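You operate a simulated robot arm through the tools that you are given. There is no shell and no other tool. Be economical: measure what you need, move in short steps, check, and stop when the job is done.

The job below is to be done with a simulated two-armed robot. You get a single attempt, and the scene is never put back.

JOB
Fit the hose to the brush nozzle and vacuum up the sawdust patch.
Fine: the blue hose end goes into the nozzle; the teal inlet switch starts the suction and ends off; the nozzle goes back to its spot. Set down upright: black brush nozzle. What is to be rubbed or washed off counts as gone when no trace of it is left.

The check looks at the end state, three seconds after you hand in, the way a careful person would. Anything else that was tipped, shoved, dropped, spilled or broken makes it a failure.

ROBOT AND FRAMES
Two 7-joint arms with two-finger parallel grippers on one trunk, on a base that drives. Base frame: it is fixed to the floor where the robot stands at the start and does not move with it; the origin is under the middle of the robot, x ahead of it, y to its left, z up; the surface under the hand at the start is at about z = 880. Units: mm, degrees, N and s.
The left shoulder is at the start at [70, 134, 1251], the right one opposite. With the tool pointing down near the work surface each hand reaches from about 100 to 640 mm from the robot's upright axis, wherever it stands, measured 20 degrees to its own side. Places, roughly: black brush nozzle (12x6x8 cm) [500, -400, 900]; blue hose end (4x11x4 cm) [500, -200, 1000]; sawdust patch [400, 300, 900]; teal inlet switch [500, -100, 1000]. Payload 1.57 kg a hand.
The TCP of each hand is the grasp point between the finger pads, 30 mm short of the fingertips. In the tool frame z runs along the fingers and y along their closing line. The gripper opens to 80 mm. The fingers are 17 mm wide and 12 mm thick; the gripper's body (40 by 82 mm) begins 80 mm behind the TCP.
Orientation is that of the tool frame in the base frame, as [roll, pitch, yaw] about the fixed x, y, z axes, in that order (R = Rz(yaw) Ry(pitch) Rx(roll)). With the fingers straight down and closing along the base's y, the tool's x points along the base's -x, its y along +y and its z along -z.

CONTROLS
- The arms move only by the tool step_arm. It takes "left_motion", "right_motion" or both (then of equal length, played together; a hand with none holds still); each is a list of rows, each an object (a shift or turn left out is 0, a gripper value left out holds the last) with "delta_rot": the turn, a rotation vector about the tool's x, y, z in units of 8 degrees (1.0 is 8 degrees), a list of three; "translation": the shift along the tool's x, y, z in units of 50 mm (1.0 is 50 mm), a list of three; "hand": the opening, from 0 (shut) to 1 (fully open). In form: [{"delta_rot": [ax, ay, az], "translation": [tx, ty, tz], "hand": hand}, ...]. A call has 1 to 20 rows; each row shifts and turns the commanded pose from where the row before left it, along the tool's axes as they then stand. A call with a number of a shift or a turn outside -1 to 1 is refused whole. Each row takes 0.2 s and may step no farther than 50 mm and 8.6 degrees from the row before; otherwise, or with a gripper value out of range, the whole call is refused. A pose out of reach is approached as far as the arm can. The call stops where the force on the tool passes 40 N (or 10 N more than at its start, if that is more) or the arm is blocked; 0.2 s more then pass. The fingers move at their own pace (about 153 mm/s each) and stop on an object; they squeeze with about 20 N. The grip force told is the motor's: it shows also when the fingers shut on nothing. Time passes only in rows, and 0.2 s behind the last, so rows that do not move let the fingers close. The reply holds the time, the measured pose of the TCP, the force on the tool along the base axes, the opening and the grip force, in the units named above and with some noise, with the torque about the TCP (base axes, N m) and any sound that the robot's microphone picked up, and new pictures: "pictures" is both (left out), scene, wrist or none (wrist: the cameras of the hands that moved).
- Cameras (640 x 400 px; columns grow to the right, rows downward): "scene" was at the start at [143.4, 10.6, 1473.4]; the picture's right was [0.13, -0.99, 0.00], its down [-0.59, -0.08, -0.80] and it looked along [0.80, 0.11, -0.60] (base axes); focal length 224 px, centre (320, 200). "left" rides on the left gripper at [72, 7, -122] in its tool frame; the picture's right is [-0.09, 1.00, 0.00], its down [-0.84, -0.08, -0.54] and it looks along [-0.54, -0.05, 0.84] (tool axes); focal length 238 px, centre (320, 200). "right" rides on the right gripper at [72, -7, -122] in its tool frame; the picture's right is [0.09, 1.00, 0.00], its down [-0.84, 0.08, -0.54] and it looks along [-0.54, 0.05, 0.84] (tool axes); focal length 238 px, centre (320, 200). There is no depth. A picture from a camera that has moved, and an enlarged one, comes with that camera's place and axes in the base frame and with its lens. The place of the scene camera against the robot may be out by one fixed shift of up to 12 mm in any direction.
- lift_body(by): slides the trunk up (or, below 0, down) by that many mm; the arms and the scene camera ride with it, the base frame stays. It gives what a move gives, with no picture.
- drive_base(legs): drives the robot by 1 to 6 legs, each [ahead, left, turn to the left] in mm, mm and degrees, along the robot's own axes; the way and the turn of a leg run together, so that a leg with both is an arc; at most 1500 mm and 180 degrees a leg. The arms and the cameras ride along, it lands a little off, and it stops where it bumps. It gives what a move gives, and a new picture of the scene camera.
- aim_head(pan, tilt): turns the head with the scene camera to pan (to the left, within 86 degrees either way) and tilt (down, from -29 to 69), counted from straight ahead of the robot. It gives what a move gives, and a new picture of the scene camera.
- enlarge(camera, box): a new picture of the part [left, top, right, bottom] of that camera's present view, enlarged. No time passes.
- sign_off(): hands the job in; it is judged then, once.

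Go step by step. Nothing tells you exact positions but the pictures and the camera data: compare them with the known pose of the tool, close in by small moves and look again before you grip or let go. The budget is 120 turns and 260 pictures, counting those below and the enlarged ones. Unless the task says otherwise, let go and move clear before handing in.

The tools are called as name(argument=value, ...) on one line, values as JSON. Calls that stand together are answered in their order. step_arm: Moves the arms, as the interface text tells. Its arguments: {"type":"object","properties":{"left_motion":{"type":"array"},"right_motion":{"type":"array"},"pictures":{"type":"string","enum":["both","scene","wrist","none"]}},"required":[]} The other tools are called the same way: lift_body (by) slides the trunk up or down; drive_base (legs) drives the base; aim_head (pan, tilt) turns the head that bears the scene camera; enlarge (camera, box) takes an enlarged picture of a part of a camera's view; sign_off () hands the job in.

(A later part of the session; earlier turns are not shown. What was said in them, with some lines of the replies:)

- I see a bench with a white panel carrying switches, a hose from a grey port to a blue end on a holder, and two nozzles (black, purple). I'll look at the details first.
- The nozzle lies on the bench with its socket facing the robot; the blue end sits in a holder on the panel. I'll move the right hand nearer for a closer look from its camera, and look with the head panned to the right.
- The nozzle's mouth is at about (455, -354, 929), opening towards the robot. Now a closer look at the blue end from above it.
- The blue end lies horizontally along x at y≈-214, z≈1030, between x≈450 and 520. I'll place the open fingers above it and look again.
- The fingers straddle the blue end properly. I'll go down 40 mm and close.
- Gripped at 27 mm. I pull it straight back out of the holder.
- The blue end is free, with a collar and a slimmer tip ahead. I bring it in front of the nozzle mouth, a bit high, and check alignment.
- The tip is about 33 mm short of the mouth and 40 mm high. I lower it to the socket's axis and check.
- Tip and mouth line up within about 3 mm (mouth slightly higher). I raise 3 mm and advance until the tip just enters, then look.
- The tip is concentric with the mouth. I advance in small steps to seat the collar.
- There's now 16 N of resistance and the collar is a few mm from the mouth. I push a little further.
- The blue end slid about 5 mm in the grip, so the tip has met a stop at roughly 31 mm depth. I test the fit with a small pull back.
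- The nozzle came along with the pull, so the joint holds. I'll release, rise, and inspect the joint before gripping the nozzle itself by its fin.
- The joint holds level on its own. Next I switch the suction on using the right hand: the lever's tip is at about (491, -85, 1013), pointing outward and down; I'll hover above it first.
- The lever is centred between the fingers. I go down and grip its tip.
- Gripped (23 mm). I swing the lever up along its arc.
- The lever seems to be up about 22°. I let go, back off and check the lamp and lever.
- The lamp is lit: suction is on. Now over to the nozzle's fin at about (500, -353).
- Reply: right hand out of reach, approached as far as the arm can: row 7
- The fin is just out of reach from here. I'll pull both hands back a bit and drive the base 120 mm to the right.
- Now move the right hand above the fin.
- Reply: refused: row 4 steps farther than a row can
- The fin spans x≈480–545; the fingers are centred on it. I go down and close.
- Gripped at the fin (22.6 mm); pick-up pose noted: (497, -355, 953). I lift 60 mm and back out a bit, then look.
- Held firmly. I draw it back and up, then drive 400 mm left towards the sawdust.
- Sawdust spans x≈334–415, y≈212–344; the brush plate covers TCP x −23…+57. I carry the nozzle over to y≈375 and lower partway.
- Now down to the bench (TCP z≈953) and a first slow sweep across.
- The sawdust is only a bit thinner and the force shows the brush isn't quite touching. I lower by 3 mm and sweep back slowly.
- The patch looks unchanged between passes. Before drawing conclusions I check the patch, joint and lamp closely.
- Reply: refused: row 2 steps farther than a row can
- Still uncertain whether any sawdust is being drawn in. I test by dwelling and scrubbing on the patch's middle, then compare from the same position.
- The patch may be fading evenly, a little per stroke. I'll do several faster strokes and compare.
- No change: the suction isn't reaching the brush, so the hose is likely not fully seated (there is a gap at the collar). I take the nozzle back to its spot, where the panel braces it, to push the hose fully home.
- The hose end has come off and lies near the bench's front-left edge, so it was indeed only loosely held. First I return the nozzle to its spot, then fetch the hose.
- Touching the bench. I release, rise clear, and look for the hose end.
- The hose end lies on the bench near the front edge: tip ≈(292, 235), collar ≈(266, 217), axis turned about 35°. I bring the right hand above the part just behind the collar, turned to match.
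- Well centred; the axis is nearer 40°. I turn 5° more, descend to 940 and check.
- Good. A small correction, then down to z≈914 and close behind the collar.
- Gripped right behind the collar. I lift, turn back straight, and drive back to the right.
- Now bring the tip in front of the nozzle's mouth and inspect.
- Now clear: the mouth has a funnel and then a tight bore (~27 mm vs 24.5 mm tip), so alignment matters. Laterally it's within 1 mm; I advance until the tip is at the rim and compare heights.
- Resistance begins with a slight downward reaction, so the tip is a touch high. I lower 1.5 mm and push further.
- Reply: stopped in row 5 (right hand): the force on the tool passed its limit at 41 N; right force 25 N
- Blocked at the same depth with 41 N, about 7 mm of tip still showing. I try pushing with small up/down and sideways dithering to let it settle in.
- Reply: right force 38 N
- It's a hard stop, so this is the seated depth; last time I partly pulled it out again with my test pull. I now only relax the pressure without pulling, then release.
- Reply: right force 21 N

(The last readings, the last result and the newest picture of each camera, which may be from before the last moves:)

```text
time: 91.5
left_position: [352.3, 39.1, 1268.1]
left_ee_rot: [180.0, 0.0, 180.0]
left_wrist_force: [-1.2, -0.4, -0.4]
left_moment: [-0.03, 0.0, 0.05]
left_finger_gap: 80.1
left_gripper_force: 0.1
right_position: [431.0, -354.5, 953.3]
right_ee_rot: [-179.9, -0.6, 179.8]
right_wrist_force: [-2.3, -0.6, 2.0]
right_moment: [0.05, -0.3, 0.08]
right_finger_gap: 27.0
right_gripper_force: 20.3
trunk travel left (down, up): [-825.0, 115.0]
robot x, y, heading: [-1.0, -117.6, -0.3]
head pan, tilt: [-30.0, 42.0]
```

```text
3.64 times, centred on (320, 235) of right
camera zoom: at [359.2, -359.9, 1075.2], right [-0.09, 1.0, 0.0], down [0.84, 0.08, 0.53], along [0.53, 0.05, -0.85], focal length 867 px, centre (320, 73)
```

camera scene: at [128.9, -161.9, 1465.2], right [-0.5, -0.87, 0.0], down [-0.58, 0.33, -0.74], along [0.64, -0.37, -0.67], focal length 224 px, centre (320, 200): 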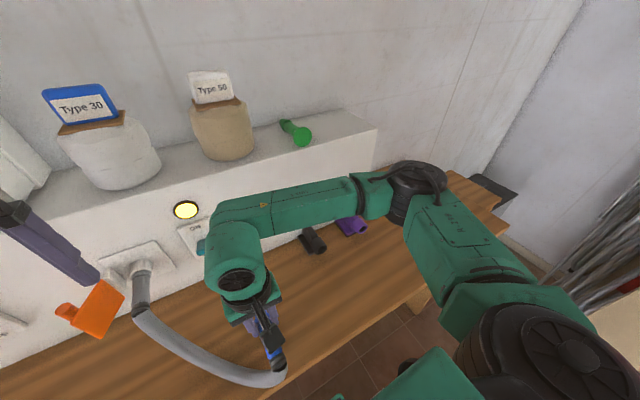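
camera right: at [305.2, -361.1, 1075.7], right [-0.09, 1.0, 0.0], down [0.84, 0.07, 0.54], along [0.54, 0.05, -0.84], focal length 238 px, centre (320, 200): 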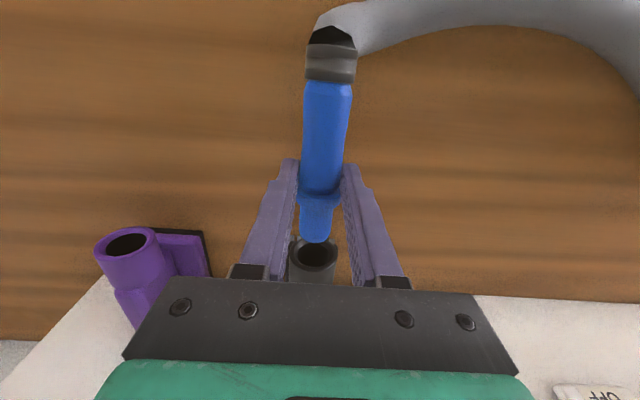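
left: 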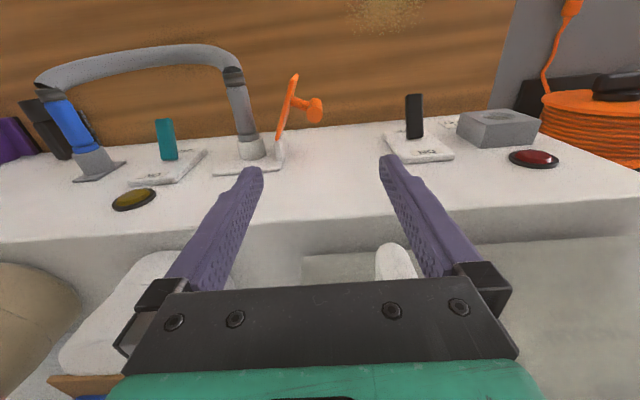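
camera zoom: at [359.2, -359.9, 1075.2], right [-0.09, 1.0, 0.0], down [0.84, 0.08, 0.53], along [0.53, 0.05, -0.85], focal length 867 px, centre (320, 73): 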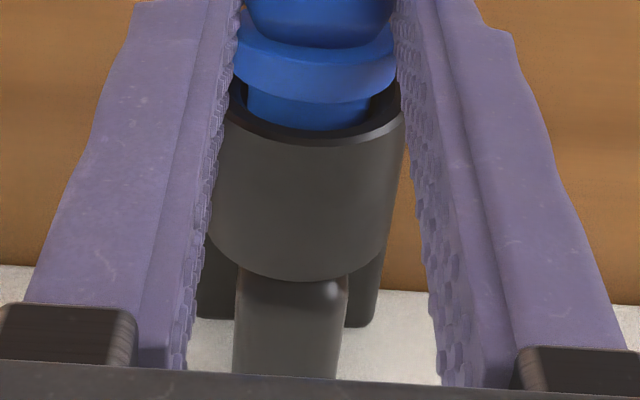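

Pressure is off and the tip stays in. I release and rise.

step_arm(right_motion=[{"hand": 1}, {"hand": 1}, {"translation": [0, 0, -0.5]}, {"translation": [0, 0, -0.8]}, {"translation": [0, 0, -0.8]}, {}], pictures="none")

enlarge(camera="right", box=[240, 40, 400, 280])

enlarge(camera="scene", box=[280, 210, 360, 260])

```text
time: 92.9
left_position: [353.0, 37.9, 1267.9]
left_ee_rot: [-180.0, 0.0, -179.9]
left_wrist_force: [-0.2, 0.3, -0.1]
left_moment: [0.01, 0.0, -0.02]
left_finger_gap: 80.0
left_gripper_force: 0.1
right_position: [430.3, -353.9, 1056.6]
right_ee_rot: [-179.9, -0.8, 179.8]
right_wrist_force: [-0.2, -0.4, -0.5]
right_moment: [-0.03, -0.01, -0.03]
right_finger_gap: 79.8
right_gripper_force: 0.0
trunk travel left (down, up): [-825.0, 115.0]
robot x, y, heading: [-0.7, -116.8, -0.1]
head pan, tilt: [-30.0, 42.0]
```

```text
1.67 times, centred on (320, 160) of right
camera zoom: at [359.7, -359.5, 1178.7], right [-0.09, 1.0, 0.0], down [0.84, 0.08, 0.53], along [0.53, 0.05, -0.85], focal length 397 px, centre (320, 267)
```

zoom: 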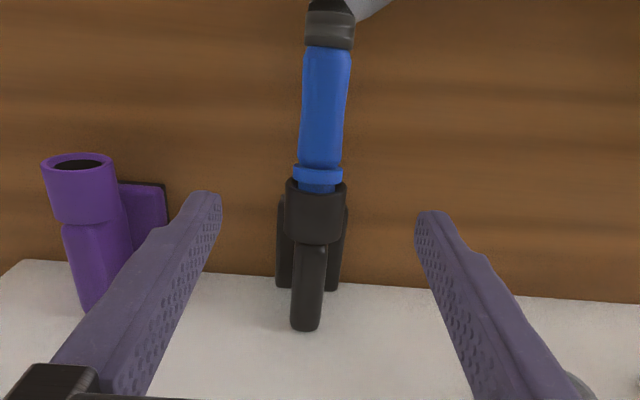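

```text
8.00 times, centred on (320, 235) of scene
camera zoom: at [128.5, -162.1, 1465.2], right [-0.5, -0.87, 0.0], down [-0.58, 0.34, -0.74], along [0.64, -0.37, -0.67], focal length 1788 px, centre (320, -80)
```

zoom: 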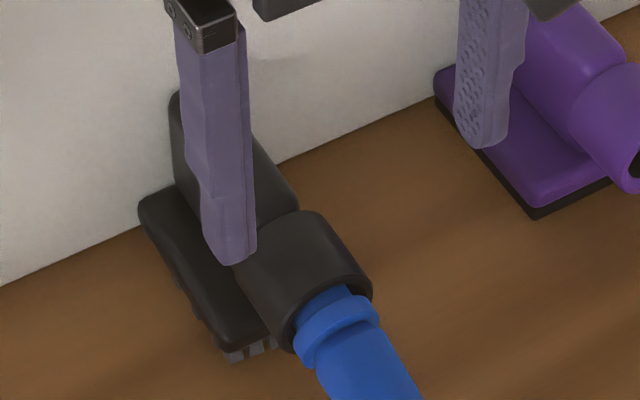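

The collar is now much closer to the rim than last time. I grip the fin again.

step_arm(right_motion=[{"translation": [-0.6, 0, 0]}, {"translation": [-0.7, 0, 0], "delta_rot": [0, -0.1, 0]}, {"translation": [0, 0, 0.7]}, {"translation": [0, 0, 0.7]}, {"translation": [0, 0, 0.65]}, {}, {"hand": 0}, {"hand": 0}, {"hand": 0}], pictures="wrist")

enlarge(camera="right", box=[250, 0, 410, 180])

```text
time: 94.9
left_position: [351.7, 38.5, 1268.1]
left_ee_rot: [-180.0, 0.0, 179.9]
left_wrist_force: [-0.2, 0.5, 0.2]
left_moment: [-0.01, 0.02, -0.02]
left_finger_gap: 80.1
left_gripper_force: 0.0
right_position: [496.1, -355.4, 953.5]
right_ee_rot: [-179.9, -0.1, 179.9]
right_wrist_force: [-1.9, 0.7, 0.2]
right_moment: [0.06, -0.07, 0.05]
right_finger_gap: 22.5
right_gripper_force: 19.6
trunk travel left (down, up): [-825.0, 115.0]
robot x, y, heading: [2.9, -120.9, 0.1]
head pan, tilt: [-30.0, 42.0]
camera right: at [423.8, -360.3, 1074.2], right [-0.09, 1.0, 0.0], down [0.84, 0.08, 0.54], along [0.54, 0.05, -0.84], focal length 238 px, centre (320, 200)
```

right: 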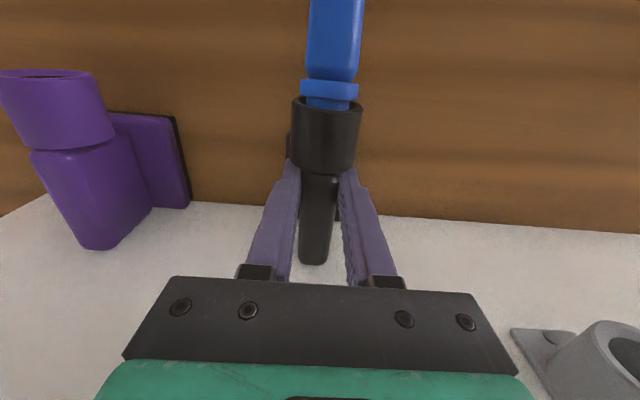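

```text
2.22 times, centred on (330, 90) of right
camera zoom: at [423.8, -360.3, 1074.2], right [-0.09, 1.0, 0.0], down [0.84, 0.08, 0.54], along [0.54, 0.05, -0.84], focal length 530 px, centre (298, 444)
```

zoom: 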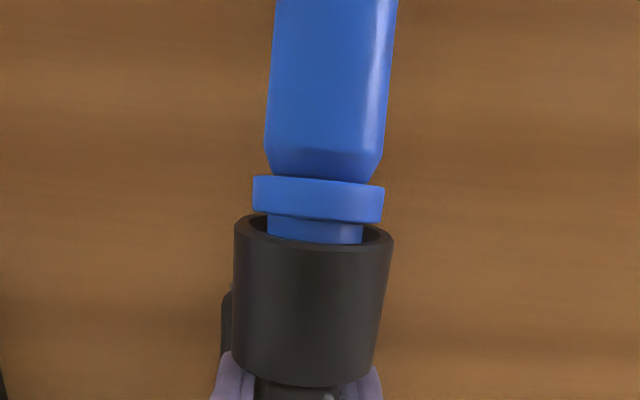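

The tip is now about 10 mm deeper than while vacuuming before. I carry it gently back to the sawdust.

step_arm(right_motion=[{"translation": [0, 0, -0.3]}, {"translation": [0, 0, -0.4]}, {"translation": [0.2, 0, -0.4]}, {"translation": [0.4, 0, -0.4]}, {"translation": [0.5, 0, -0.4]}, {"translation": [0.5, 0.2, -0.3]}, {"translation": [0.5, 0.3, 0]}, {"translation": [0.4, 0.3, 0]}, {"translation": [0.2, 0.2, 0]}, {}], pictures="none")

drive_base(legs=[[0, 210, 0], [0, 210, 0]])

aim_head(pan=-5, tilt=48)

enlarge(camera="right", box=[250, 0, 410, 180])

```text
time: 97.1
left_position: [354.4, 38.7, 1267.7]
left_ee_rot: [-179.9, -0.1, -180.0]
left_wrist_force: [0.3, -0.1, -0.4]
left_moment: [-0.02, 0.01, -0.01]
left_finger_gap: 79.8
left_gripper_force: 0.1
right_position: [361.0, -303.8, 1062.5]
right_ee_rot: [-180.0, 0.0, 179.9]
right_wrist_force: [-0.3, 0.7, -3.3]
right_moment: [-0.02, -0.01, 0.03]
right_finger_gap: 22.8
right_gripper_force: 20.1
trunk travel left (down, up): [-825.0, 115.0]
robot x, y, heading: [-7.5, -118.9, -0.1]
head pan, tilt: [-30.0, 42.0]
```

```text
time: 100.0
left_position: [354.5, 452.3, 1267.9]
left_ee_rot: [179.8, 0.0, 180.0]
left_wrist_force: [0.1, -0.6, 0.2]
left_moment: [0.05, 0.02, 0.02]
left_finger_gap: 79.6
left_gripper_force: 0.1
right_position: [363.7, 110.4, 1062.0]
right_ee_rot: [179.9, 0.1, 179.8]
right_wrist_force: [0.1, -0.6, -3.2]
right_moment: [0.06, -0.02, 0.0]
right_finger_gap: 22.6
right_gripper_force: 19.6
trunk travel left (down, up): [-825.0, 115.0]
robot x, y, heading: [1.2, 297.8, -0.2]
head pan, tilt: [-30.0, 42.0]
camera scene: at [129.7, 251.7, 1465.1], right [-0.5, -0.86, 0.0], down [-0.58, 0.34, -0.74], along [0.64, -0.37, -0.67], focal length 224 px, centre (320, 200)
```

scene: 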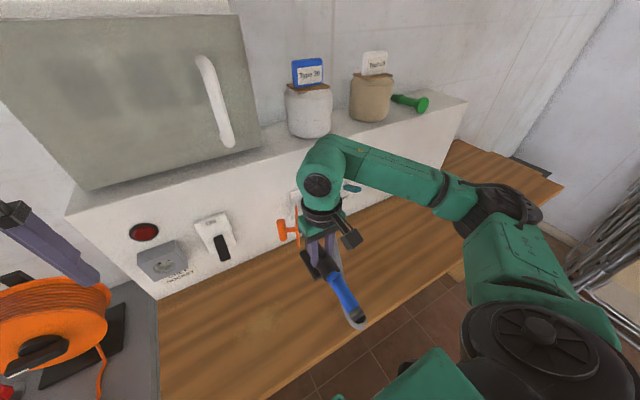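

```text
time: 100.9
left_position: [353.9, 457.3, 1266.9]
left_ee_rot: [180.0, 0.0, 179.9]
left_wrist_force: [-0.2, -0.4, 0.1]
left_moment: [0.0, 0.0, -0.01]
left_finger_gap: 79.9
left_gripper_force: 0.1
right_position: [362.5, 114.1, 1063.2]
right_ee_rot: [-179.8, 0.0, 179.8]
right_wrist_force: [-0.6, -0.3, -2.8]
right_moment: [-0.03, 0.05, -0.02]
right_finger_gap: 22.7
right_gripper_force: 19.9
trunk travel left (down, up): [-825.0, 115.0]
robot x, y, heading: [-1.1, 295.4, -0.1]
head pan, tilt: [-5.0, 48.0]
camera scene: at [135.8, 291.7, 1456.7], right [-0.09, -1.0, 0.0], down [-0.74, 0.07, -0.67], along [0.67, -0.06, -0.74], focal length 224 px, centre (320, 200)
```

scene: 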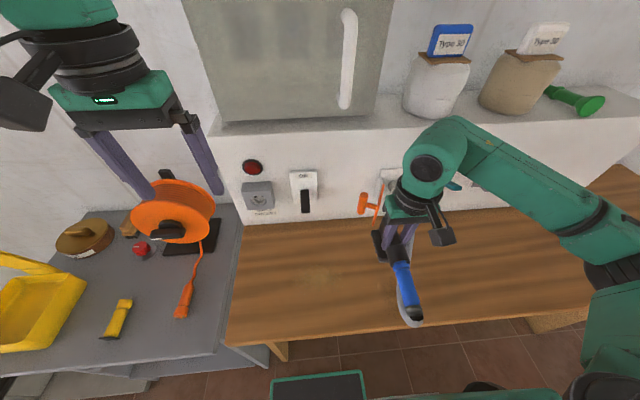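

```text
2.22 times, centred on (330, 90) of right
camera zoom: at [289.5, 109.3, 1184.6], right [-0.09, 1.0, 0.0], down [0.84, 0.08, 0.54], along [0.54, 0.05, -0.84], focal length 530 px, centre (298, 444)
```

zoom: 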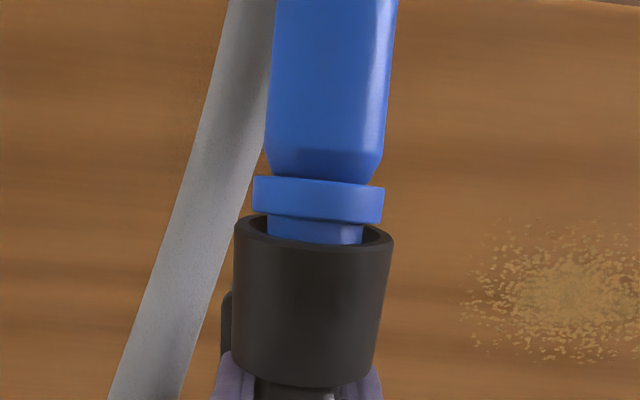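

The joint hasn't moved at all. I lower to the bench beside the patch and sweep slowly.

step_arm(right_motion=[{"translation": [0.1, 0.6, 0.3]}, {"translation": [0, 0.5, 0.6]}, {"translation": [0, 0, 0.7]}, {"translation": [0, 0, 0.52]}, {"translation": [0, 0, 0.08]}, {"translation": [0, 0.25, 0]}, {"translation": [0, 0.3, 0]}, {"translation": [0, 0.3, 0]}, {"translation": [0, 0.3, 0]}, {"translation": [0, 0.3, 0]}, {"translation": [0, 0.3, 0]}, {"translation": [0, 0.3, 0]}, {"translation": [0, 0.3, 0]}, {"translation": [0, 0.3, 0]}, {"translation": [0, 0.3, 0]}, {"translation": [0, 0.3, 0]}, {"translation": [0, 0.3, 0]}, {"translation": [0, 0.3, 0]}], pictures="none")

enlarge(camera="scene", box=[220, 200, 460, 350])

```text
time: 104.7
left_position: [353.9, 456.0, 1268.0]
left_ee_rot: [180.0, 0.0, 179.9]
left_wrist_force: [-0.7, 0.2, 0.3]
left_moment: [0.01, 0.01, -0.05]
left_finger_gap: 80.3
left_gripper_force: 0.1
right_position: [357.1, 361.6, 952.7]
right_ee_rot: [-179.8, 0.0, 179.7]
right_wrist_force: [0.7, -0.4, 1.3]
right_moment: [0.04, 0.04, -0.02]
right_finger_gap: 22.8
right_gripper_force: 19.8
trunk travel left (down, up): [-825.0, 115.0]
robot x, y, heading: [1.7, 298.7, -0.1]
head pan, tilt: [-5.0, 48.0]
```

```text
2.67 times, centred on (340, 275) of scene
camera zoom: at [134.9, 291.3, 1456.9], right [-0.09, -1.0, 0.0], down [-0.74, 0.07, -0.67], along [0.67, -0.06, -0.74], focal length 596 px, centre (267, 0)
```

zoom: 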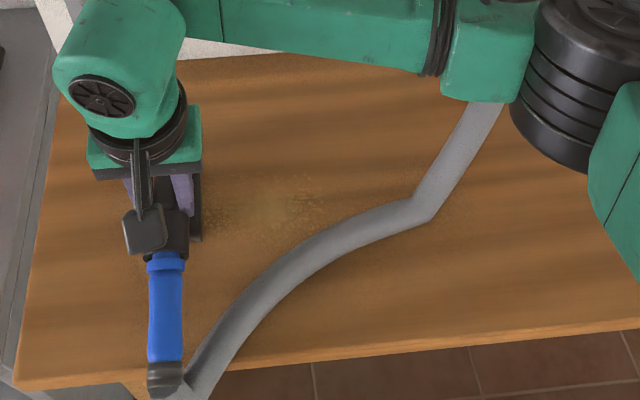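

It works now: the patch has faded strongly. I continue with more passes at slightly different x.

step_arm(right_motion=[{"translation": [0.2, 0, 0]}, {"translation": [0, -0.35, 0]}, {"translation": [0, -0.35, 0]}, {"translation": [0, -0.35, 0]}, {"translation": [0, -0.35, 0]}, {"translation": [0, -0.35, 0]}, {"translation": [0, -0.35, 0]}, {"translation": [0, -0.35, 0]}, {"translation": [0, -0.35, 0]}, {"translation": [0, -0.35, 0]}, {"translation": [-0.4, 0, 0]}, {"translation": [0, 0.35, 0]}, {"translation": [0, 0.35, 0]}, {"translation": [0, 0.35, 0]}, {"translation": [0, 0.35, 0]}, {"translation": [0, 0.35, 0]}, {"translation": [0, 0.35, 0]}, {"translation": [0, 0.35, 0]}, {"translation": [0, 0.35, 0]}, {"translation": [0, 0.35, 0]}], pictures="none")

step_arm(right_motion=[{"translation": [0.2, 0, 0]}, {"translation": [0, -0.4, 0]}, {"translation": [0, -0.4, 0]}, {"translation": [0, -0.4, 0]}, {"translation": [0, -0.4, 0]}, {"translation": [0, -0.4, 0]}, {"translation": [0, -0.4, 0]}, {"translation": [0, -0.4, 0]}, {"translation": [0, -0.4, 0]}, {"translation": [0, -0.4, 0]}, {}], pictures="none")

enlarge(camera="scene", box=[275, 250, 365, 305])

enlarge(camera="right", box=[250, 0, 410, 180])

```text
time: 108.9
left_position: [354.0, 456.5, 1268.1]
left_ee_rot: [179.9, 0.0, 179.9]
left_wrist_force: [-0.2, 0.3, -0.6]
left_moment: [-0.01, 0.02, 0.01]
left_finger_gap: 79.8
left_gripper_force: 0.1
right_position: [367.3, 361.1, 950.8]
right_ee_rot: [-179.7, 0.0, 180.0]
right_wrist_force: [-0.1, -2.7, 3.9]
right_moment: [0.01, 0.09, -0.01]
right_finger_gap: 22.8
right_gripper_force: 19.4
trunk travel left (down, up): [-825.0, 115.0]
robot x, y, heading: [0.9, 298.3, -0.2]
head pan, tilt: [-5.0, 48.0]
```

```text
time: 111.3
left_position: [352.4, 456.9, 1267.4]
left_ee_rot: [-180.0, 0.0, 179.8]
left_wrist_force: [-0.2, -0.7, -0.3]
left_moment: [0.01, 0.0, 0.03]
left_finger_gap: 79.9
left_gripper_force: 0.1
right_position: [356.0, 181.0, 952.6]
right_ee_rot: [-179.8, 0.0, 179.8]
right_wrist_force: [0.0, 1.0, 5.8]
right_moment: [0.21, 0.04, 0.01]
right_finger_gap: 22.8
right_gripper_force: 19.5
trunk travel left (down, up): [-825.0, 115.0]
robot x, y, heading: [-2.0, 303.7, -0.1]
head pan, tilt: [-5.0, 48.0]
```

```text
7.11 times, centred on (320, 278) of scene
camera zoom: at [134.5, 291.6, 1456.9], right [-0.09, -1.0, 0.0], down [-0.74, 0.07, -0.67], along [0.67, -0.06, -0.74], focal length 1589 px, centre (320, -351)
```

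zoom: 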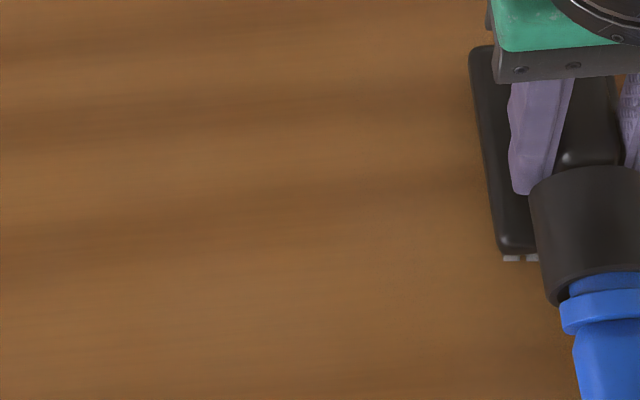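

```text
2.22 times, centred on (330, 90) of right
camera zoom: at [283.5, 176.3, 1074.1], right [-0.09, 1.0, 0.0], down [0.84, 0.08, 0.54], along [0.54, 0.04, -0.84], focal length 530 px, centre (298, 444)
```

zoom: 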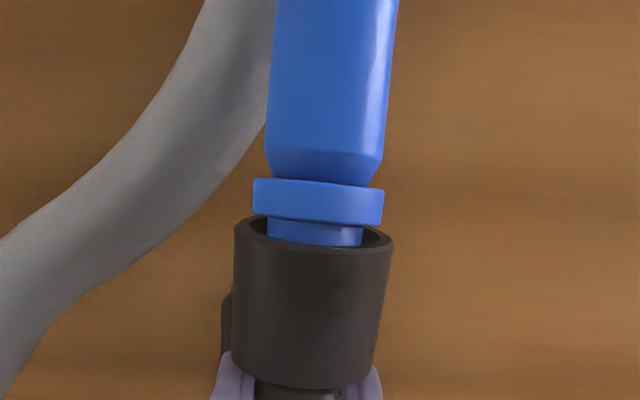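

The patch looks gone. One more insurance round, then I'll lift gently and head back.

step_arm(right_motion=[{"translation": [0.15, 0, 0]}, {"translation": [0, 0.4, 0]}, {"translation": [0, 0.4, 0]}, {"translation": [0, 0.4, 0]}, {"translation": [0, 0.4, 0]}, {"translation": [0, 0.4, 0]}, {"translation": [0, 0.4, 0]}, {"translation": [0, 0.4, 0]}, {"translation": [0, 0.4, 0]}, {"translation": [0, 0.4, 0]}, {"translation": [-0.3, 0, 0]}, {"translation": [0, -0.4, 0]}, {"translation": [0, -0.4, 0]}, {"translation": [0, -0.4, 0]}, {"translation": [0, -0.4, 0]}, {"translation": [0, -0.4, 0]}, {"translation": [0, -0.4, 0]}, {"translation": [0, -0.4, 0]}, {"translation": [0, -0.4, 0]}, {"translation": [0, -0.4, 0]}], pictures="none")

step_arm(right_motion=[{"translation": [0.15, 0, -0.2]}, {"translation": [0, 0, -0.4]}, {"translation": [0, 0, -0.5]}, {"translation": [0, 0, -0.5]}, {"translation": [0, 0, -0.4]}, {"translation": [0, -0.3, -0.2]}, {"translation": [0, -0.5, 0]}, {"translation": [0, -0.5, 0]}, {"translation": [0, -0.2, 0]}, {}], pictures="scene")

enlarge(camera="scene", box=[220, 200, 460, 350])

enlarge(camera="scene", box=[275, 250, 365, 305])

```text
time: 115.5
left_position: [353.5, 455.8, 1267.3]
left_ee_rot: [179.9, -0.1, 179.8]
left_wrist_force: [0.9, 0.2, -0.7]
left_moment: [-0.01, 0.01, 0.0]
left_finger_gap: 80.1
left_gripper_force: 0.0
right_position: [364.3, 180.9, 952.8]
right_ee_rot: [-179.9, -0.1, 179.9]
right_wrist_force: [0.1, 0.9, 2.3]
right_moment: [0.11, 0.09, -0.05]
right_finger_gap: 23.0
right_gripper_force: 20.3
trunk travel left (down, up): [-825.0, 115.0]
robot x, y, heading: [0.3, 297.2, -0.5]
head pan, tilt: [-5.0, 48.0]
```

```text
time: 117.7
left_position: [354.3, 457.2, 1268.0]
left_ee_rot: [-179.9, 0.0, 180.0]
left_wrist_force: [0.3, -0.1, -0.5]
left_moment: [-0.01, 0.0, 0.0]
left_finger_gap: 80.3
left_gripper_force: 0.0
right_position: [357.4, 107.6, 1063.8]
right_ee_rot: [-179.8, 0.0, 179.7]
right_wrist_force: [0.9, -0.4, -2.7]
right_moment: [0.01, -0.03, 0.0]
right_finger_gap: 22.8
right_gripper_force: 19.7
trunk travel left (down, up): [-825.0, 115.0]
robot x, y, heading: [-1.0, 298.7, -0.0]
head pan, tilt: [-5.0, 48.0]
camera scene: at [136.0, 291.0, 1456.7], right [-0.09, -1.0, 0.0], down [-0.74, 0.07, -0.67], along [0.67, -0.06, -0.74], focal length 224 px, centre (320, 200)
```

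scene: 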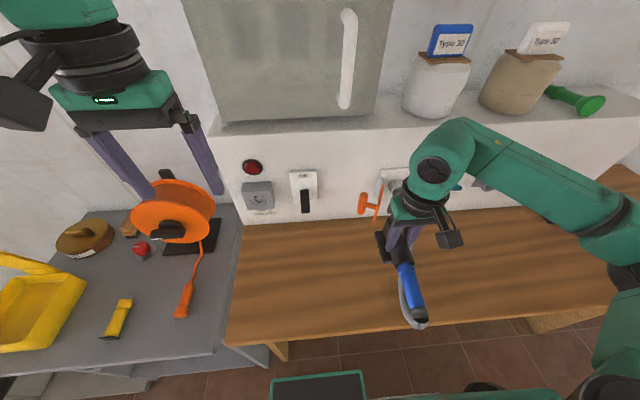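

```text
2.67 times, centred on (340, 275) of scene
camera zoom: at [136.0, 291.0, 1456.7], right [-0.09, -1.0, 0.0], down [-0.74, 0.07, -0.67], along [0.67, -0.06, -0.74], focal length 596 px, centre (267, 0)
```

zoom: 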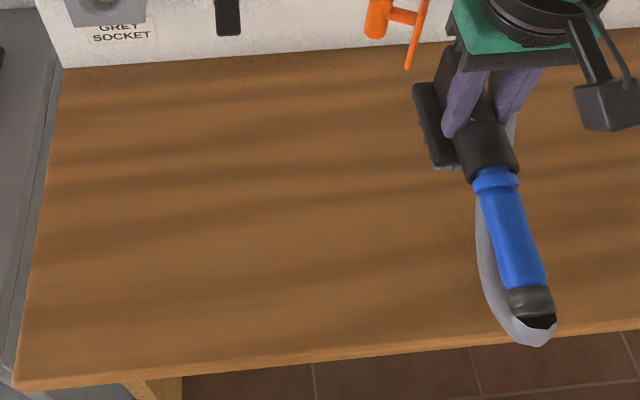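

```text
7.11 times, centred on (320, 278) of scene
camera zoom: at [136.0, 291.0, 1456.7], right [-0.09, -1.0, 0.0], down [-0.74, 0.07, -0.67], along [0.67, -0.06, -0.74], focal length 1589 px, centre (320, -351)
```

zoom: 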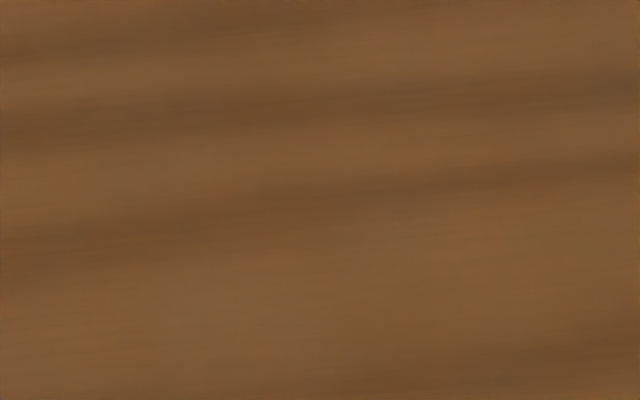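

The bench is clean, and the hose is still fitted. I drive back to the nozzle's spot.

drive_base(legs=[[0, -210, 0], [0, -208, 0]])

aim_head(pan=-30, tilt=42)

```text
time: 120.5
left_position: [353.5, 45.5, 1267.1]
left_ee_rot: [-179.7, 0.0, 180.0]
left_wrist_force: [0.0, 0.6, 0.9]
left_moment: [-0.01, -0.02, 0.02]
left_finger_gap: 79.8
left_gripper_force: 0.0
right_position: [356.9, -303.8, 1063.6]
right_ee_rot: [-179.7, -0.1, 179.8]
right_wrist_force: [-0.4, 0.4, -2.7]
right_moment: [-0.02, -0.02, 0.02]
right_finger_gap: 22.8
right_gripper_force: 19.9
trunk travel left (down, up): [-825.0, 115.0]
robot x, y, heading: [2.6, -117.8, 0.1]
head pan, tilt: [-5.0, 48.0]
camera scene: at [134.9, -119.4, 1456.7], right [-0.09, -1.0, 0.0], down [-0.74, 0.06, -0.67], along [0.67, -0.06, -0.74], focal length 224 px, centre (320, 200)
```

scene: 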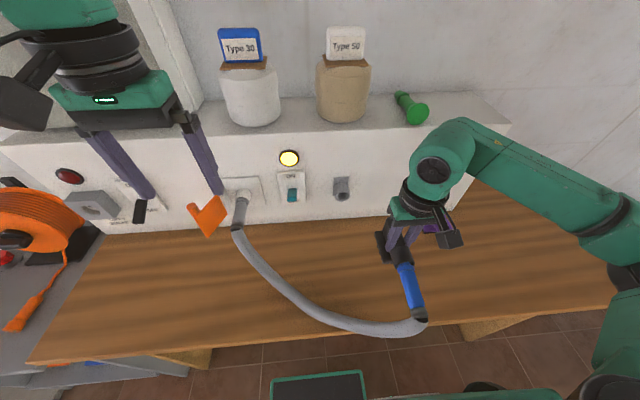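

```text
time: 121.4
left_position: [353.2, 41.3, 1267.2]
left_ee_rot: [180.0, 0.0, 179.9]
left_wrist_force: [0.0, -0.1, 0.4]
left_moment: [-0.01, -0.01, -0.01]
left_finger_gap: 79.7
left_gripper_force: 0.1
right_position: [357.4, -308.2, 1063.0]
right_ee_rot: [-179.9, -0.1, 179.8]
right_wrist_force: [-0.2, -0.6, -3.3]
right_moment: [0.01, -0.03, 0.01]
right_finger_gap: 22.7
right_gripper_force: 19.7
trunk travel left (down, up): [-825.0, 115.0]
robot x, y, heading: [2.4, -118.0, 0.3]
head pan, tilt: [-30.0, 42.0]
camera scene: at [128.8, -159.5, 1465.2], right [-0.5, -0.87, 0.0], down [-0.58, 0.34, -0.74], along [0.64, -0.37, -0.67], focal length 224 px, centre (320, 200)
```

scene: 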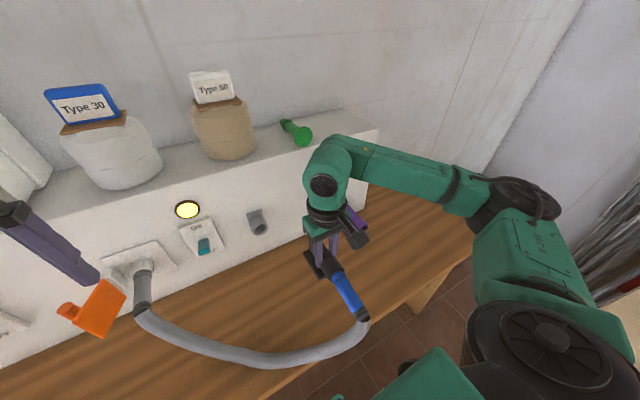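

step_arm(right_motion=[{"translation": [-0.3, -0.2, 0]}, {"translation": [-0.5, -0.3, 0]}, {"translation": [-0.6, -0.3, 0]}, {"translation": [-0.6, -0.14, 0]}, {"translation": [-0.5, 0, 0.2]}, {"translation": [-0.2, 0, 0.5]}, {"translation": [0, 0, 0.6]}, {"translation": [0, 0, 0.4]}, {}], pictures="none")

enlarge(camera="scene", box=[280, 210, 360, 260])

```text
time: 123.4
left_position: [353.4, 42.8, 1267.4]
left_ee_rot: [-179.9, 0.0, 180.0]
left_wrist_force: [-0.3, 0.1, 0.4]
left_moment: [0.01, -0.02, 0.0]
left_finger_gap: 79.7
left_gripper_force: 0.0
right_position: [491.7, -351.5, 978.5]
right_ee_rot: [-180.0, 0.0, 179.8]
right_wrist_force: [-0.1, -0.4, -2.7]
right_moment: [-0.02, -0.01, -0.01]
right_finger_gap: 22.6
right_gripper_force: 19.8
trunk travel left (down, up): [-825.0, 115.0]
robot x, y, heading: [-5.6, -117.1, -0.1]
head pan, tilt: [-30.0, 42.0]
```

```text
8.00 times, centred on (320, 235) of scene
camera zoom: at [128.9, -158.4, 1465.2], right [-0.5, -0.87, 0.0], down [-0.58, 0.34, -0.74], along [0.64, -0.37, -0.67], focal length 1788 px, centre (320, -80)
```

zoom: 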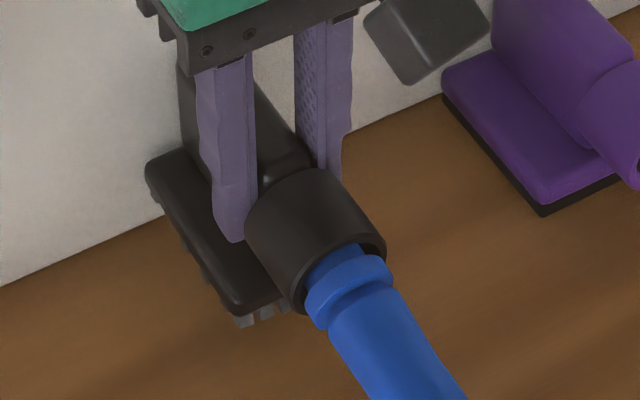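

step_arm(right_motion=[{"translation": [-0.09, -0.07, 0.2]}, {"translation": [0, 0, 0.2]}, {"translation": [0, 0, 0.08]}, {}], pictures="none")

enlarge(camera="scene", box=[280, 210, 360, 260])

```text
time: 124.4
left_position: [352.8, 41.7, 1268.0]
left_ee_rot: [180.0, 0.0, 180.0]
left_wrist_force: [0.2, -0.1, 0.0]
left_moment: [-0.04, -0.01, 0.02]
left_finger_gap: 79.9
left_gripper_force: 0.2
right_position: [496.2, -358.3, 954.8]
right_ee_rot: [-179.9, 0.0, 179.8]
right_wrist_force: [-4.4, -0.7, -1.0]
right_moment: [-0.01, 0.14, 0.09]
right_finger_gap: 22.7
right_gripper_force: 20.4
trunk travel left (down, up): [-825.0, 115.0]
robot x, y, heading: [-0.9, -113.4, -0.1]
head pan, tilt: [-30.0, 42.0]
```

```text
8.00 times, centred on (320, 235) of scene
camera zoom: at [127.5, -158.6, 1465.4], right [-0.5, -0.87, 0.0], down [-0.58, 0.34, -0.74], along [0.64, -0.37, -0.67], focal length 1788 px, centre (320, -80)
```

zoom: 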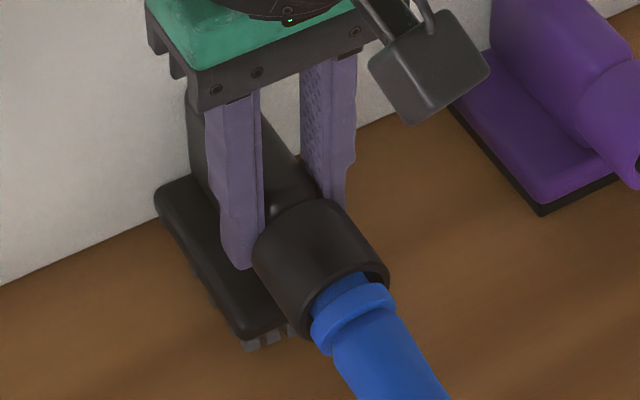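

Nearly down, and lightly touching the panel. I take another reading before the last millimetres.

step_arm(right_motion=[{"translation": [0.01, 0, 0]}, {}], pictures="none")

enlarge(camera="right", box=[0, 50, 420, 290])

```text
time: 125.0
left_position: [352.9, 41.5, 1267.8]
left_ee_rot: [179.9, 0.0, -180.0]
left_wrist_force: [-0.6, -0.7, -0.3]
left_moment: [0.01, 0.02, 0.0]
left_finger_gap: 80.1
left_gripper_force: 0.2
right_position: [495.2, -357.4, 955.3]
right_ee_rot: [-179.9, 0.0, 180.0]
right_wrist_force: [-1.1, -0.7, -3.1]
right_moment: [0.01, 0.07, -0.04]
right_finger_gap: 22.9
right_gripper_force: 19.9
trunk travel left (down, up): [-825.0, 115.0]
robot x, y, heading: [3.3, -117.0, 0.1]
head pan, tilt: [-30.0, 42.0]
```

```text
1.52 times, centred on (210, 170) of right
camera zoom: at [422.7, -363.8, 1075.9], right [-0.09, 1.0, 0.0], down [0.84, 0.08, 0.54], along [0.54, 0.05, -0.84], focal length 363 px, centre (488, 246)
```

zoom: 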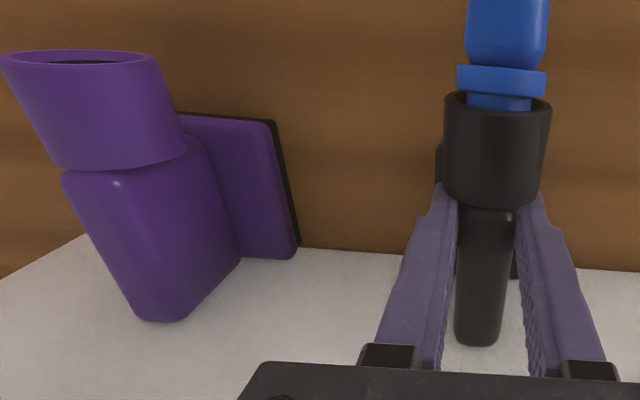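

Compared with the pick-up view I'm about 4 mm too far right. I shift back, then set down.

step_arm(right_motion=[{"translation": [0, 0.075, 0]}, {}, {"translation": [0, 0, 0.03]}, {"translation": [0, 0, 0.02]}, {}], pictures="none")

enlarge(camera="right", box=[0, 50, 420, 290])

```text
time: 126.2
left_position: [352.6, 42.6, 1268.2]
left_ee_rot: [179.9, 0.0, 180.0]
left_wrist_force: [0.6, -0.6, -0.9]
left_moment: [-0.02, 0.01, -0.02]
left_finger_gap: 80.0
left_gripper_force: 0.0
right_position: [494.8, -354.0, 952.1]
right_ee_rot: [-179.9, 0.2, 179.9]
right_wrist_force: [0.2, -0.5, 5.7]
right_moment: [0.05, 0.14, 0.02]
right_finger_gap: 23.0
right_gripper_force: 19.7
trunk travel left (down, up): [-825.0, 115.0]
robot x, y, heading: [-3.0, -117.2, -0.1]
head pan, tilt: [-30.0, 42.0]
```

```text
1.52 times, centred on (210, 170) of right
camera zoom: at [422.4, -360.0, 1074.0], right [-0.09, 1.0, 0.0], down [0.84, 0.08, 0.54], along [0.54, 0.05, -0.84], focal length 363 px, centre (488, 246)
```

zoom: 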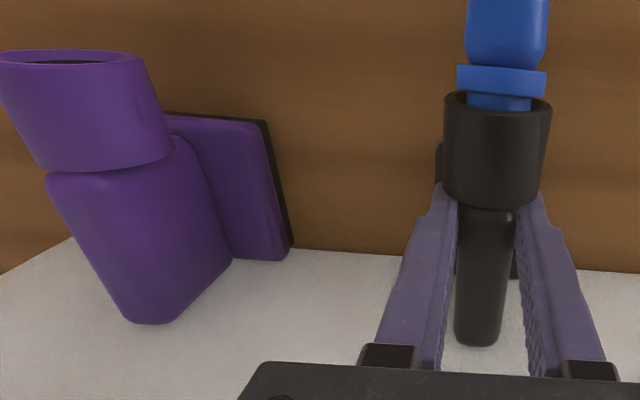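

It matches the pick-up view and rests on the bench. I release and rise, then look.

step_arm(right_motion=[{"hand": 1}, {"hand": 1}, {"translation": [0, 0, -0.6]}, {"translation": [0, 0, -0.8]}, {"translation": [0, 0, -0.9]}, {"translation": [0.8, 0, -0.4]}, {"translation": [0.8, 0.5, 0]}, {}], pictures="wrist")

enlarge(camera="scene", box=[270, 190, 390, 290])

```text
time: 128.0
left_position: [354.0, 42.1, 1267.6]
left_ee_rot: [-180.0, -0.1, -180.0]
left_wrist_force: [0.0, -0.1, -0.1]
left_moment: [-0.04, -0.01, -0.02]
left_finger_gap: 79.9
left_gripper_force: 0.1
right_position: [413.7, -327.0, 1086.5]
right_ee_rot: [-179.8, -0.1, 179.8]
right_wrist_force: [0.6, 0.6, -0.1]
right_moment: [0.02, 0.03, 0.0]
right_finger_gap: 80.0
right_gripper_force: 0.0
trunk travel left (down, up): [-825.0, 115.0]
robot x, y, heading: [1.8, -117.0, -0.1]
head pan, tilt: [-30.0, 42.0]
camera right: at [342.4, -333.4, 1208.2], right [-0.09, 1.0, 0.0], down [0.84, 0.08, 0.54], along [0.54, 0.05, -0.84], focal length 238 px, centre (320, 200)
```

right: 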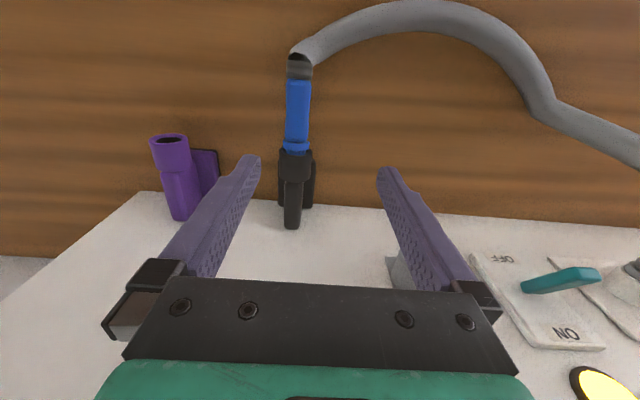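

```text
4.00 times, centred on (330, 240) of scene
camera zoom: at [129.8, -157.9, 1465.2], right [-0.5, -0.87, 0.0], down [-0.58, 0.33, -0.74], along [0.64, -0.37, -0.67], focal length 894 px, centre (280, 40)
```

zoom: 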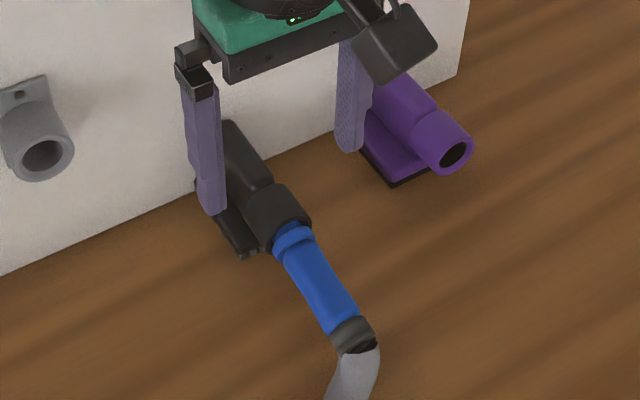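

The nozzle stands upright in its place with the hose fitted. Now to the teal lever to switch off: hover above it.

step_arm(right_motion=[{"translation": [0, 0.5, -0.7], "hand": 0.7}, {"translation": [0, 0.7, -0.58]}, {"translation": [0, 0.8, 0]}, {"translation": [-0.3, 0.8, 0]}, {"translation": [-0.4, 0.8, 0]}, {"translation": [-0.4, 0.8, 0]}, {"translation": [-0.46, 0.45, 0]}, {}], pictures="wrist")

aim_head(pan=0, tilt=40)

```text
time: 129.8
left_position: [354.0, 41.5, 1267.8]
left_ee_rot: [180.0, 0.0, -179.9]
left_wrist_force: [0.5, 0.1, -0.5]
left_moment: [0.0, -0.01, 0.01]
left_finger_gap: 79.7
left_gripper_force: 0.1
right_position: [493.0, -85.7, 1150.8]
right_ee_rot: [-179.9, -0.1, 179.9]
right_wrist_force: [0.3, -0.8, -0.6]
right_moment: [0.0, 0.0, 0.03]
right_finger_gap: 55.9
right_gripper_force: 0.1
trunk travel left (down, up): [-825.0, 115.0]
robot x, y, heading: [-0.7, -117.3, 0.3]
head pan, tilt: [-30.0, 42.0]
camera right: at [422.1, -91.8, 1271.9], right [-0.09, 1.0, 0.0], down [0.84, 0.08, 0.54], along [0.54, 0.05, -0.84], focal length 238 px, centre (320, 200)
```

right: 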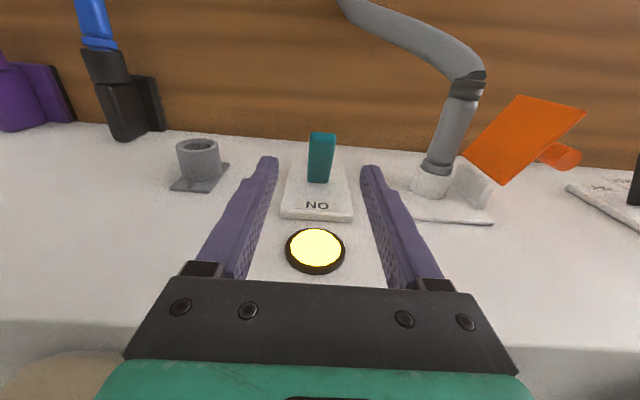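

```text
time: 130.8
left_position: [353.2, 41.8, 1266.4]
left_ee_rot: [180.0, -0.1, -180.0]
left_wrist_force: [-0.3, 0.5, -0.5]
left_moment: [0.04, 0.02, 0.01]
left_finger_gap: 79.9
left_gripper_force: 0.0
right_position: [495.7, -85.7, 1151.2]
right_ee_rot: [-179.7, -0.2, 179.9]
right_wrist_force: [0.6, -0.3, 0.0]
right_moment: [0.02, 0.0, 0.01]
right_finger_gap: 55.7
right_gripper_force: 0.1
trunk travel left (down, up): [-825.0, 115.0]
robot x, y, heading: [3.3, -115.9, -0.1]
head pan, tilt: [0.0, 40.0]
camera scene: at [141.1, -116.4, 1468.2], right [0.0, -1.0, 0.0], down [-0.64, 0.0, -0.77], along [0.77, 0.0, -0.64], focal length 224 px, centre (320, 200)
```

scene: 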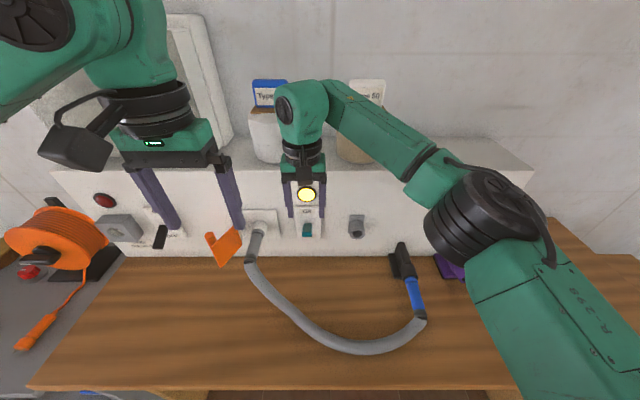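

step_arm(right_motion=[{"translation": [0.02, 0.02, 0.6]}, {"translation": [0, 0, 0.6]}, {"translation": [0, 0, 0.44]}, {}, {"hand": 0}, {"hand": 0}, {"hand": 0}, {"translation": [0.1, 0, 0.28]}, {"translation": [0.03, 0, 0.28]}, {"translation": [-0.03, 0, 0.28]}, {"translation": [-0.1, 0, 0.28]}, {"translation": [-0.08, 0, 0.1]}, {}], pictures="wrist")

enlarge(camera="scene", box=[250, 170, 370, 250])

```text
time: 133.6
left_position: [345.9, 43.2, 1268.4]
left_ee_rot: [-180.0, 0.4, -179.9]
left_wrist_force: [0.8, -0.5, -0.2]
left_moment: [0.0, -0.01, -0.01]
left_finger_gap: 79.9
left_gripper_force: 0.1
right_position: [490.2, -83.4, 1008.7]
right_ee_rot: [-179.8, 0.1, 179.9]
right_wrist_force: [-16.0, 4.8, 8.9]
right_moment: [0.34, -0.99, -0.2]
right_finger_gap: 23.0
right_gripper_force: 35.3
trunk travel left (down, up): [-825.0, 115.0]
robot x, y, heading: [-5.2, -116.1, -0.2]
head pan, tilt: [0.0, 40.0]
camera right: at [417.5, -89.5, 1129.9], right [-0.09, 1.0, 0.0], down [0.84, 0.08, 0.54], along [0.54, 0.05, -0.84], focal length 238 px, centre (320, 200)
```

right: 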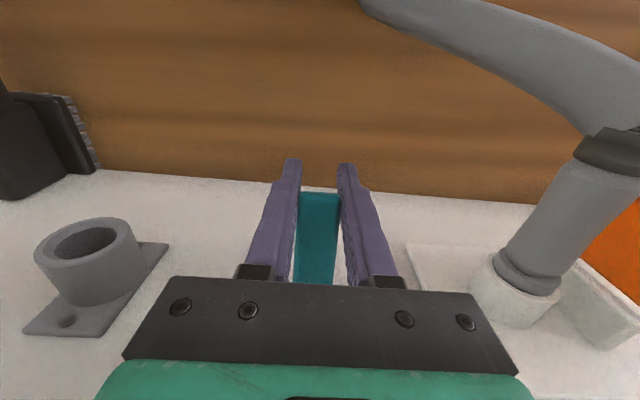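

```text
5.00 times, centred on (310, 210) of scene
camera zoom: at [132.9, -114.6, 1468.9], right [0.0, -1.0, 0.0], down [-0.64, 0.0, -0.77], along [0.77, 0.0, -0.64], focal length 1117 px, centre (370, 150)
```

zoom: 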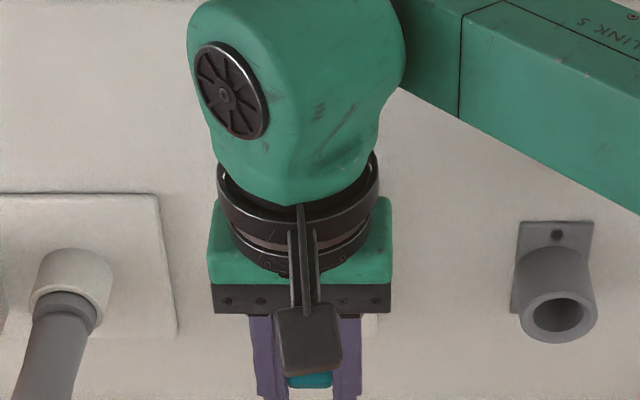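

The lever looks fully down. I release, rise, back away and check the lamp.

step_arm(right_motion=[{"translation": [0.1, 0, 0], "hand": 0.7}, {"hand": 0.7}, {"translation": [0, 0, -0.8]}, {"translation": [0, 0, -0.9]}, {"translation": [0.2, 0, -0.9]}, {"translation": [0.6, -0.6, 0]}, {"translation": [0.6, -0.6, 0]}, {"translation": [0.6, -0.6, 0]}, {}], pictures="none")

aim_head(pan=-8, tilt=44)

enlarge(camera="scene", box=[230, 150, 350, 230])

enlarge(camera="scene", box=[320, 200, 500, 320])

```text
time: 135.6
left_position: [352.3, 42.3, 1267.0]
left_ee_rot: [179.9, 0.0, -180.0]
left_wrist_force: [-0.4, 0.1, -0.4]
left_moment: [0.0, 0.0, 0.04]
left_finger_gap: 80.2
left_gripper_force: 0.0
right_position: [392.0, -175.6, 1137.4]
right_ee_rot: [-179.8, -0.1, 179.9]
right_wrist_force: [0.5, 0.2, -0.3]
right_moment: [-0.01, 0.06, 0.02]
right_finger_gap: 56.4
right_gripper_force: 0.2
trunk travel left (down, up): [-825.0, 115.0]
robot x, y, heading: [1.2, -118.8, 0.1]
head pan, tilt: [0.0, 40.0]
```

```text
time: 136.3
left_position: [353.8, 43.4, 1267.7]
left_ee_rot: [180.0, 0.0, 180.0]
left_wrist_force: [0.1, -0.5, 0.0]
left_moment: [-0.02, -0.04, -0.02]
left_finger_gap: 80.1
left_gripper_force: 0.0
right_position: [392.6, -176.0, 1138.5]
right_ee_rot: [-179.7, 0.0, 179.9]
right_wrist_force: [0.1, 0.6, 0.4]
right_moment: [-0.01, -0.01, 0.03]
right_finger_gap: 56.0
right_gripper_force: 0.0
trunk travel left (down, up): [-825.0, 115.0]
robot x, y, heading: [-1.7, -112.5, -0.2]
head pan, tilt: [-8.0, 44.0]
camera scene: at [137.8, -127.7, 1462.4], right [-0.14, -0.99, 0.0], down [-0.69, 0.1, -0.72], along [0.71, -0.1, -0.69], focal length 224 px, centre (320, 200)
```

scene: 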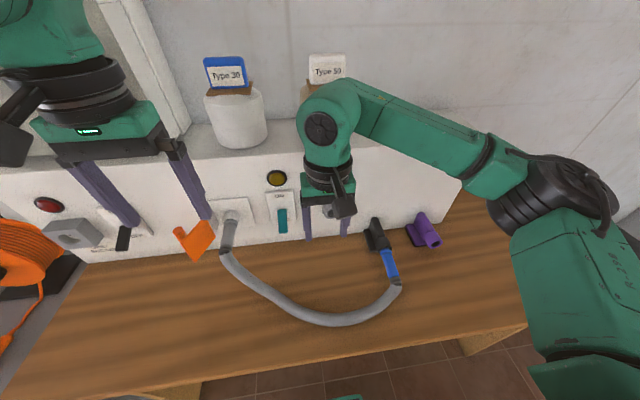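

```text
5.00 times, centred on (290, 190) of scene
camera zoom: at [137.8, -127.7, 1462.4], right [-0.14, -0.99, 0.0], down [-0.69, 0.1, -0.72], along [0.71, -0.1, -0.69], focal length 1117 px, centre (470, 250)
```

zoom: 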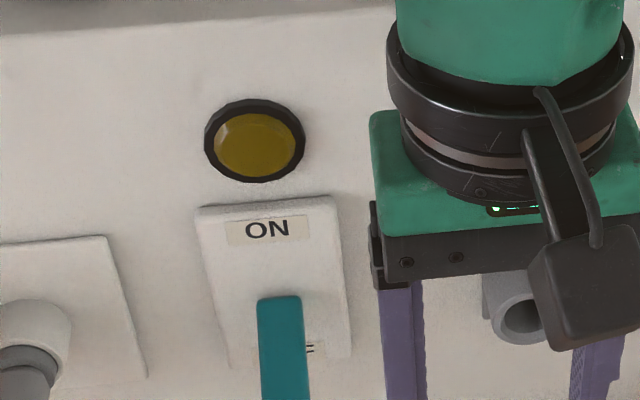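

```text
3.33 times, centred on (410, 260) of scene
camera zoom: at [137.8, -127.7, 1462.4], right [-0.14, -0.99, 0.0], down [-0.69, 0.1, -0.72], along [0.71, -0.1, -0.69], focal length 745 px, centre (20, 0)
```

zoom: 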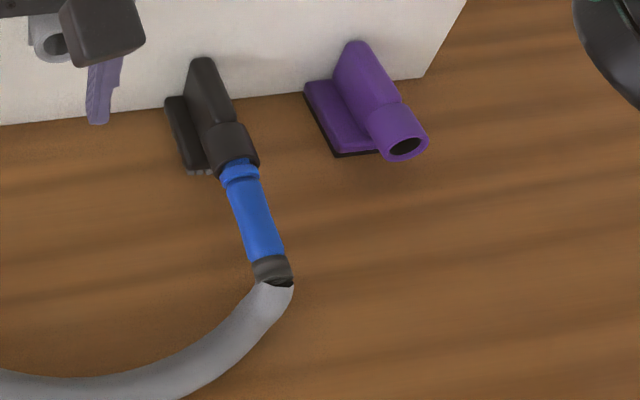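

The lamp is off with the lever down, the sawdust is gone, and the nozzle stands upright in its spot with the hose in it. Both hands are empty and clear, so I hand in.

sign_off()

```text
The job is handed in.
```

I handed the job in with the hose fitted to the brush nozzle, the sawdust gone, the suction off and the nozzle back upright in its spot.

The hose did not seat fully the first time. It dropped off the nozzle onto the bench front before any sawdust came up. I picked it up and pushed it back in about 10 mm deeper. It then held through the vacuuming and the trip back. A few millimetres of the blue tip still show between its collar and the nozzle rim, where it met a hard stop.
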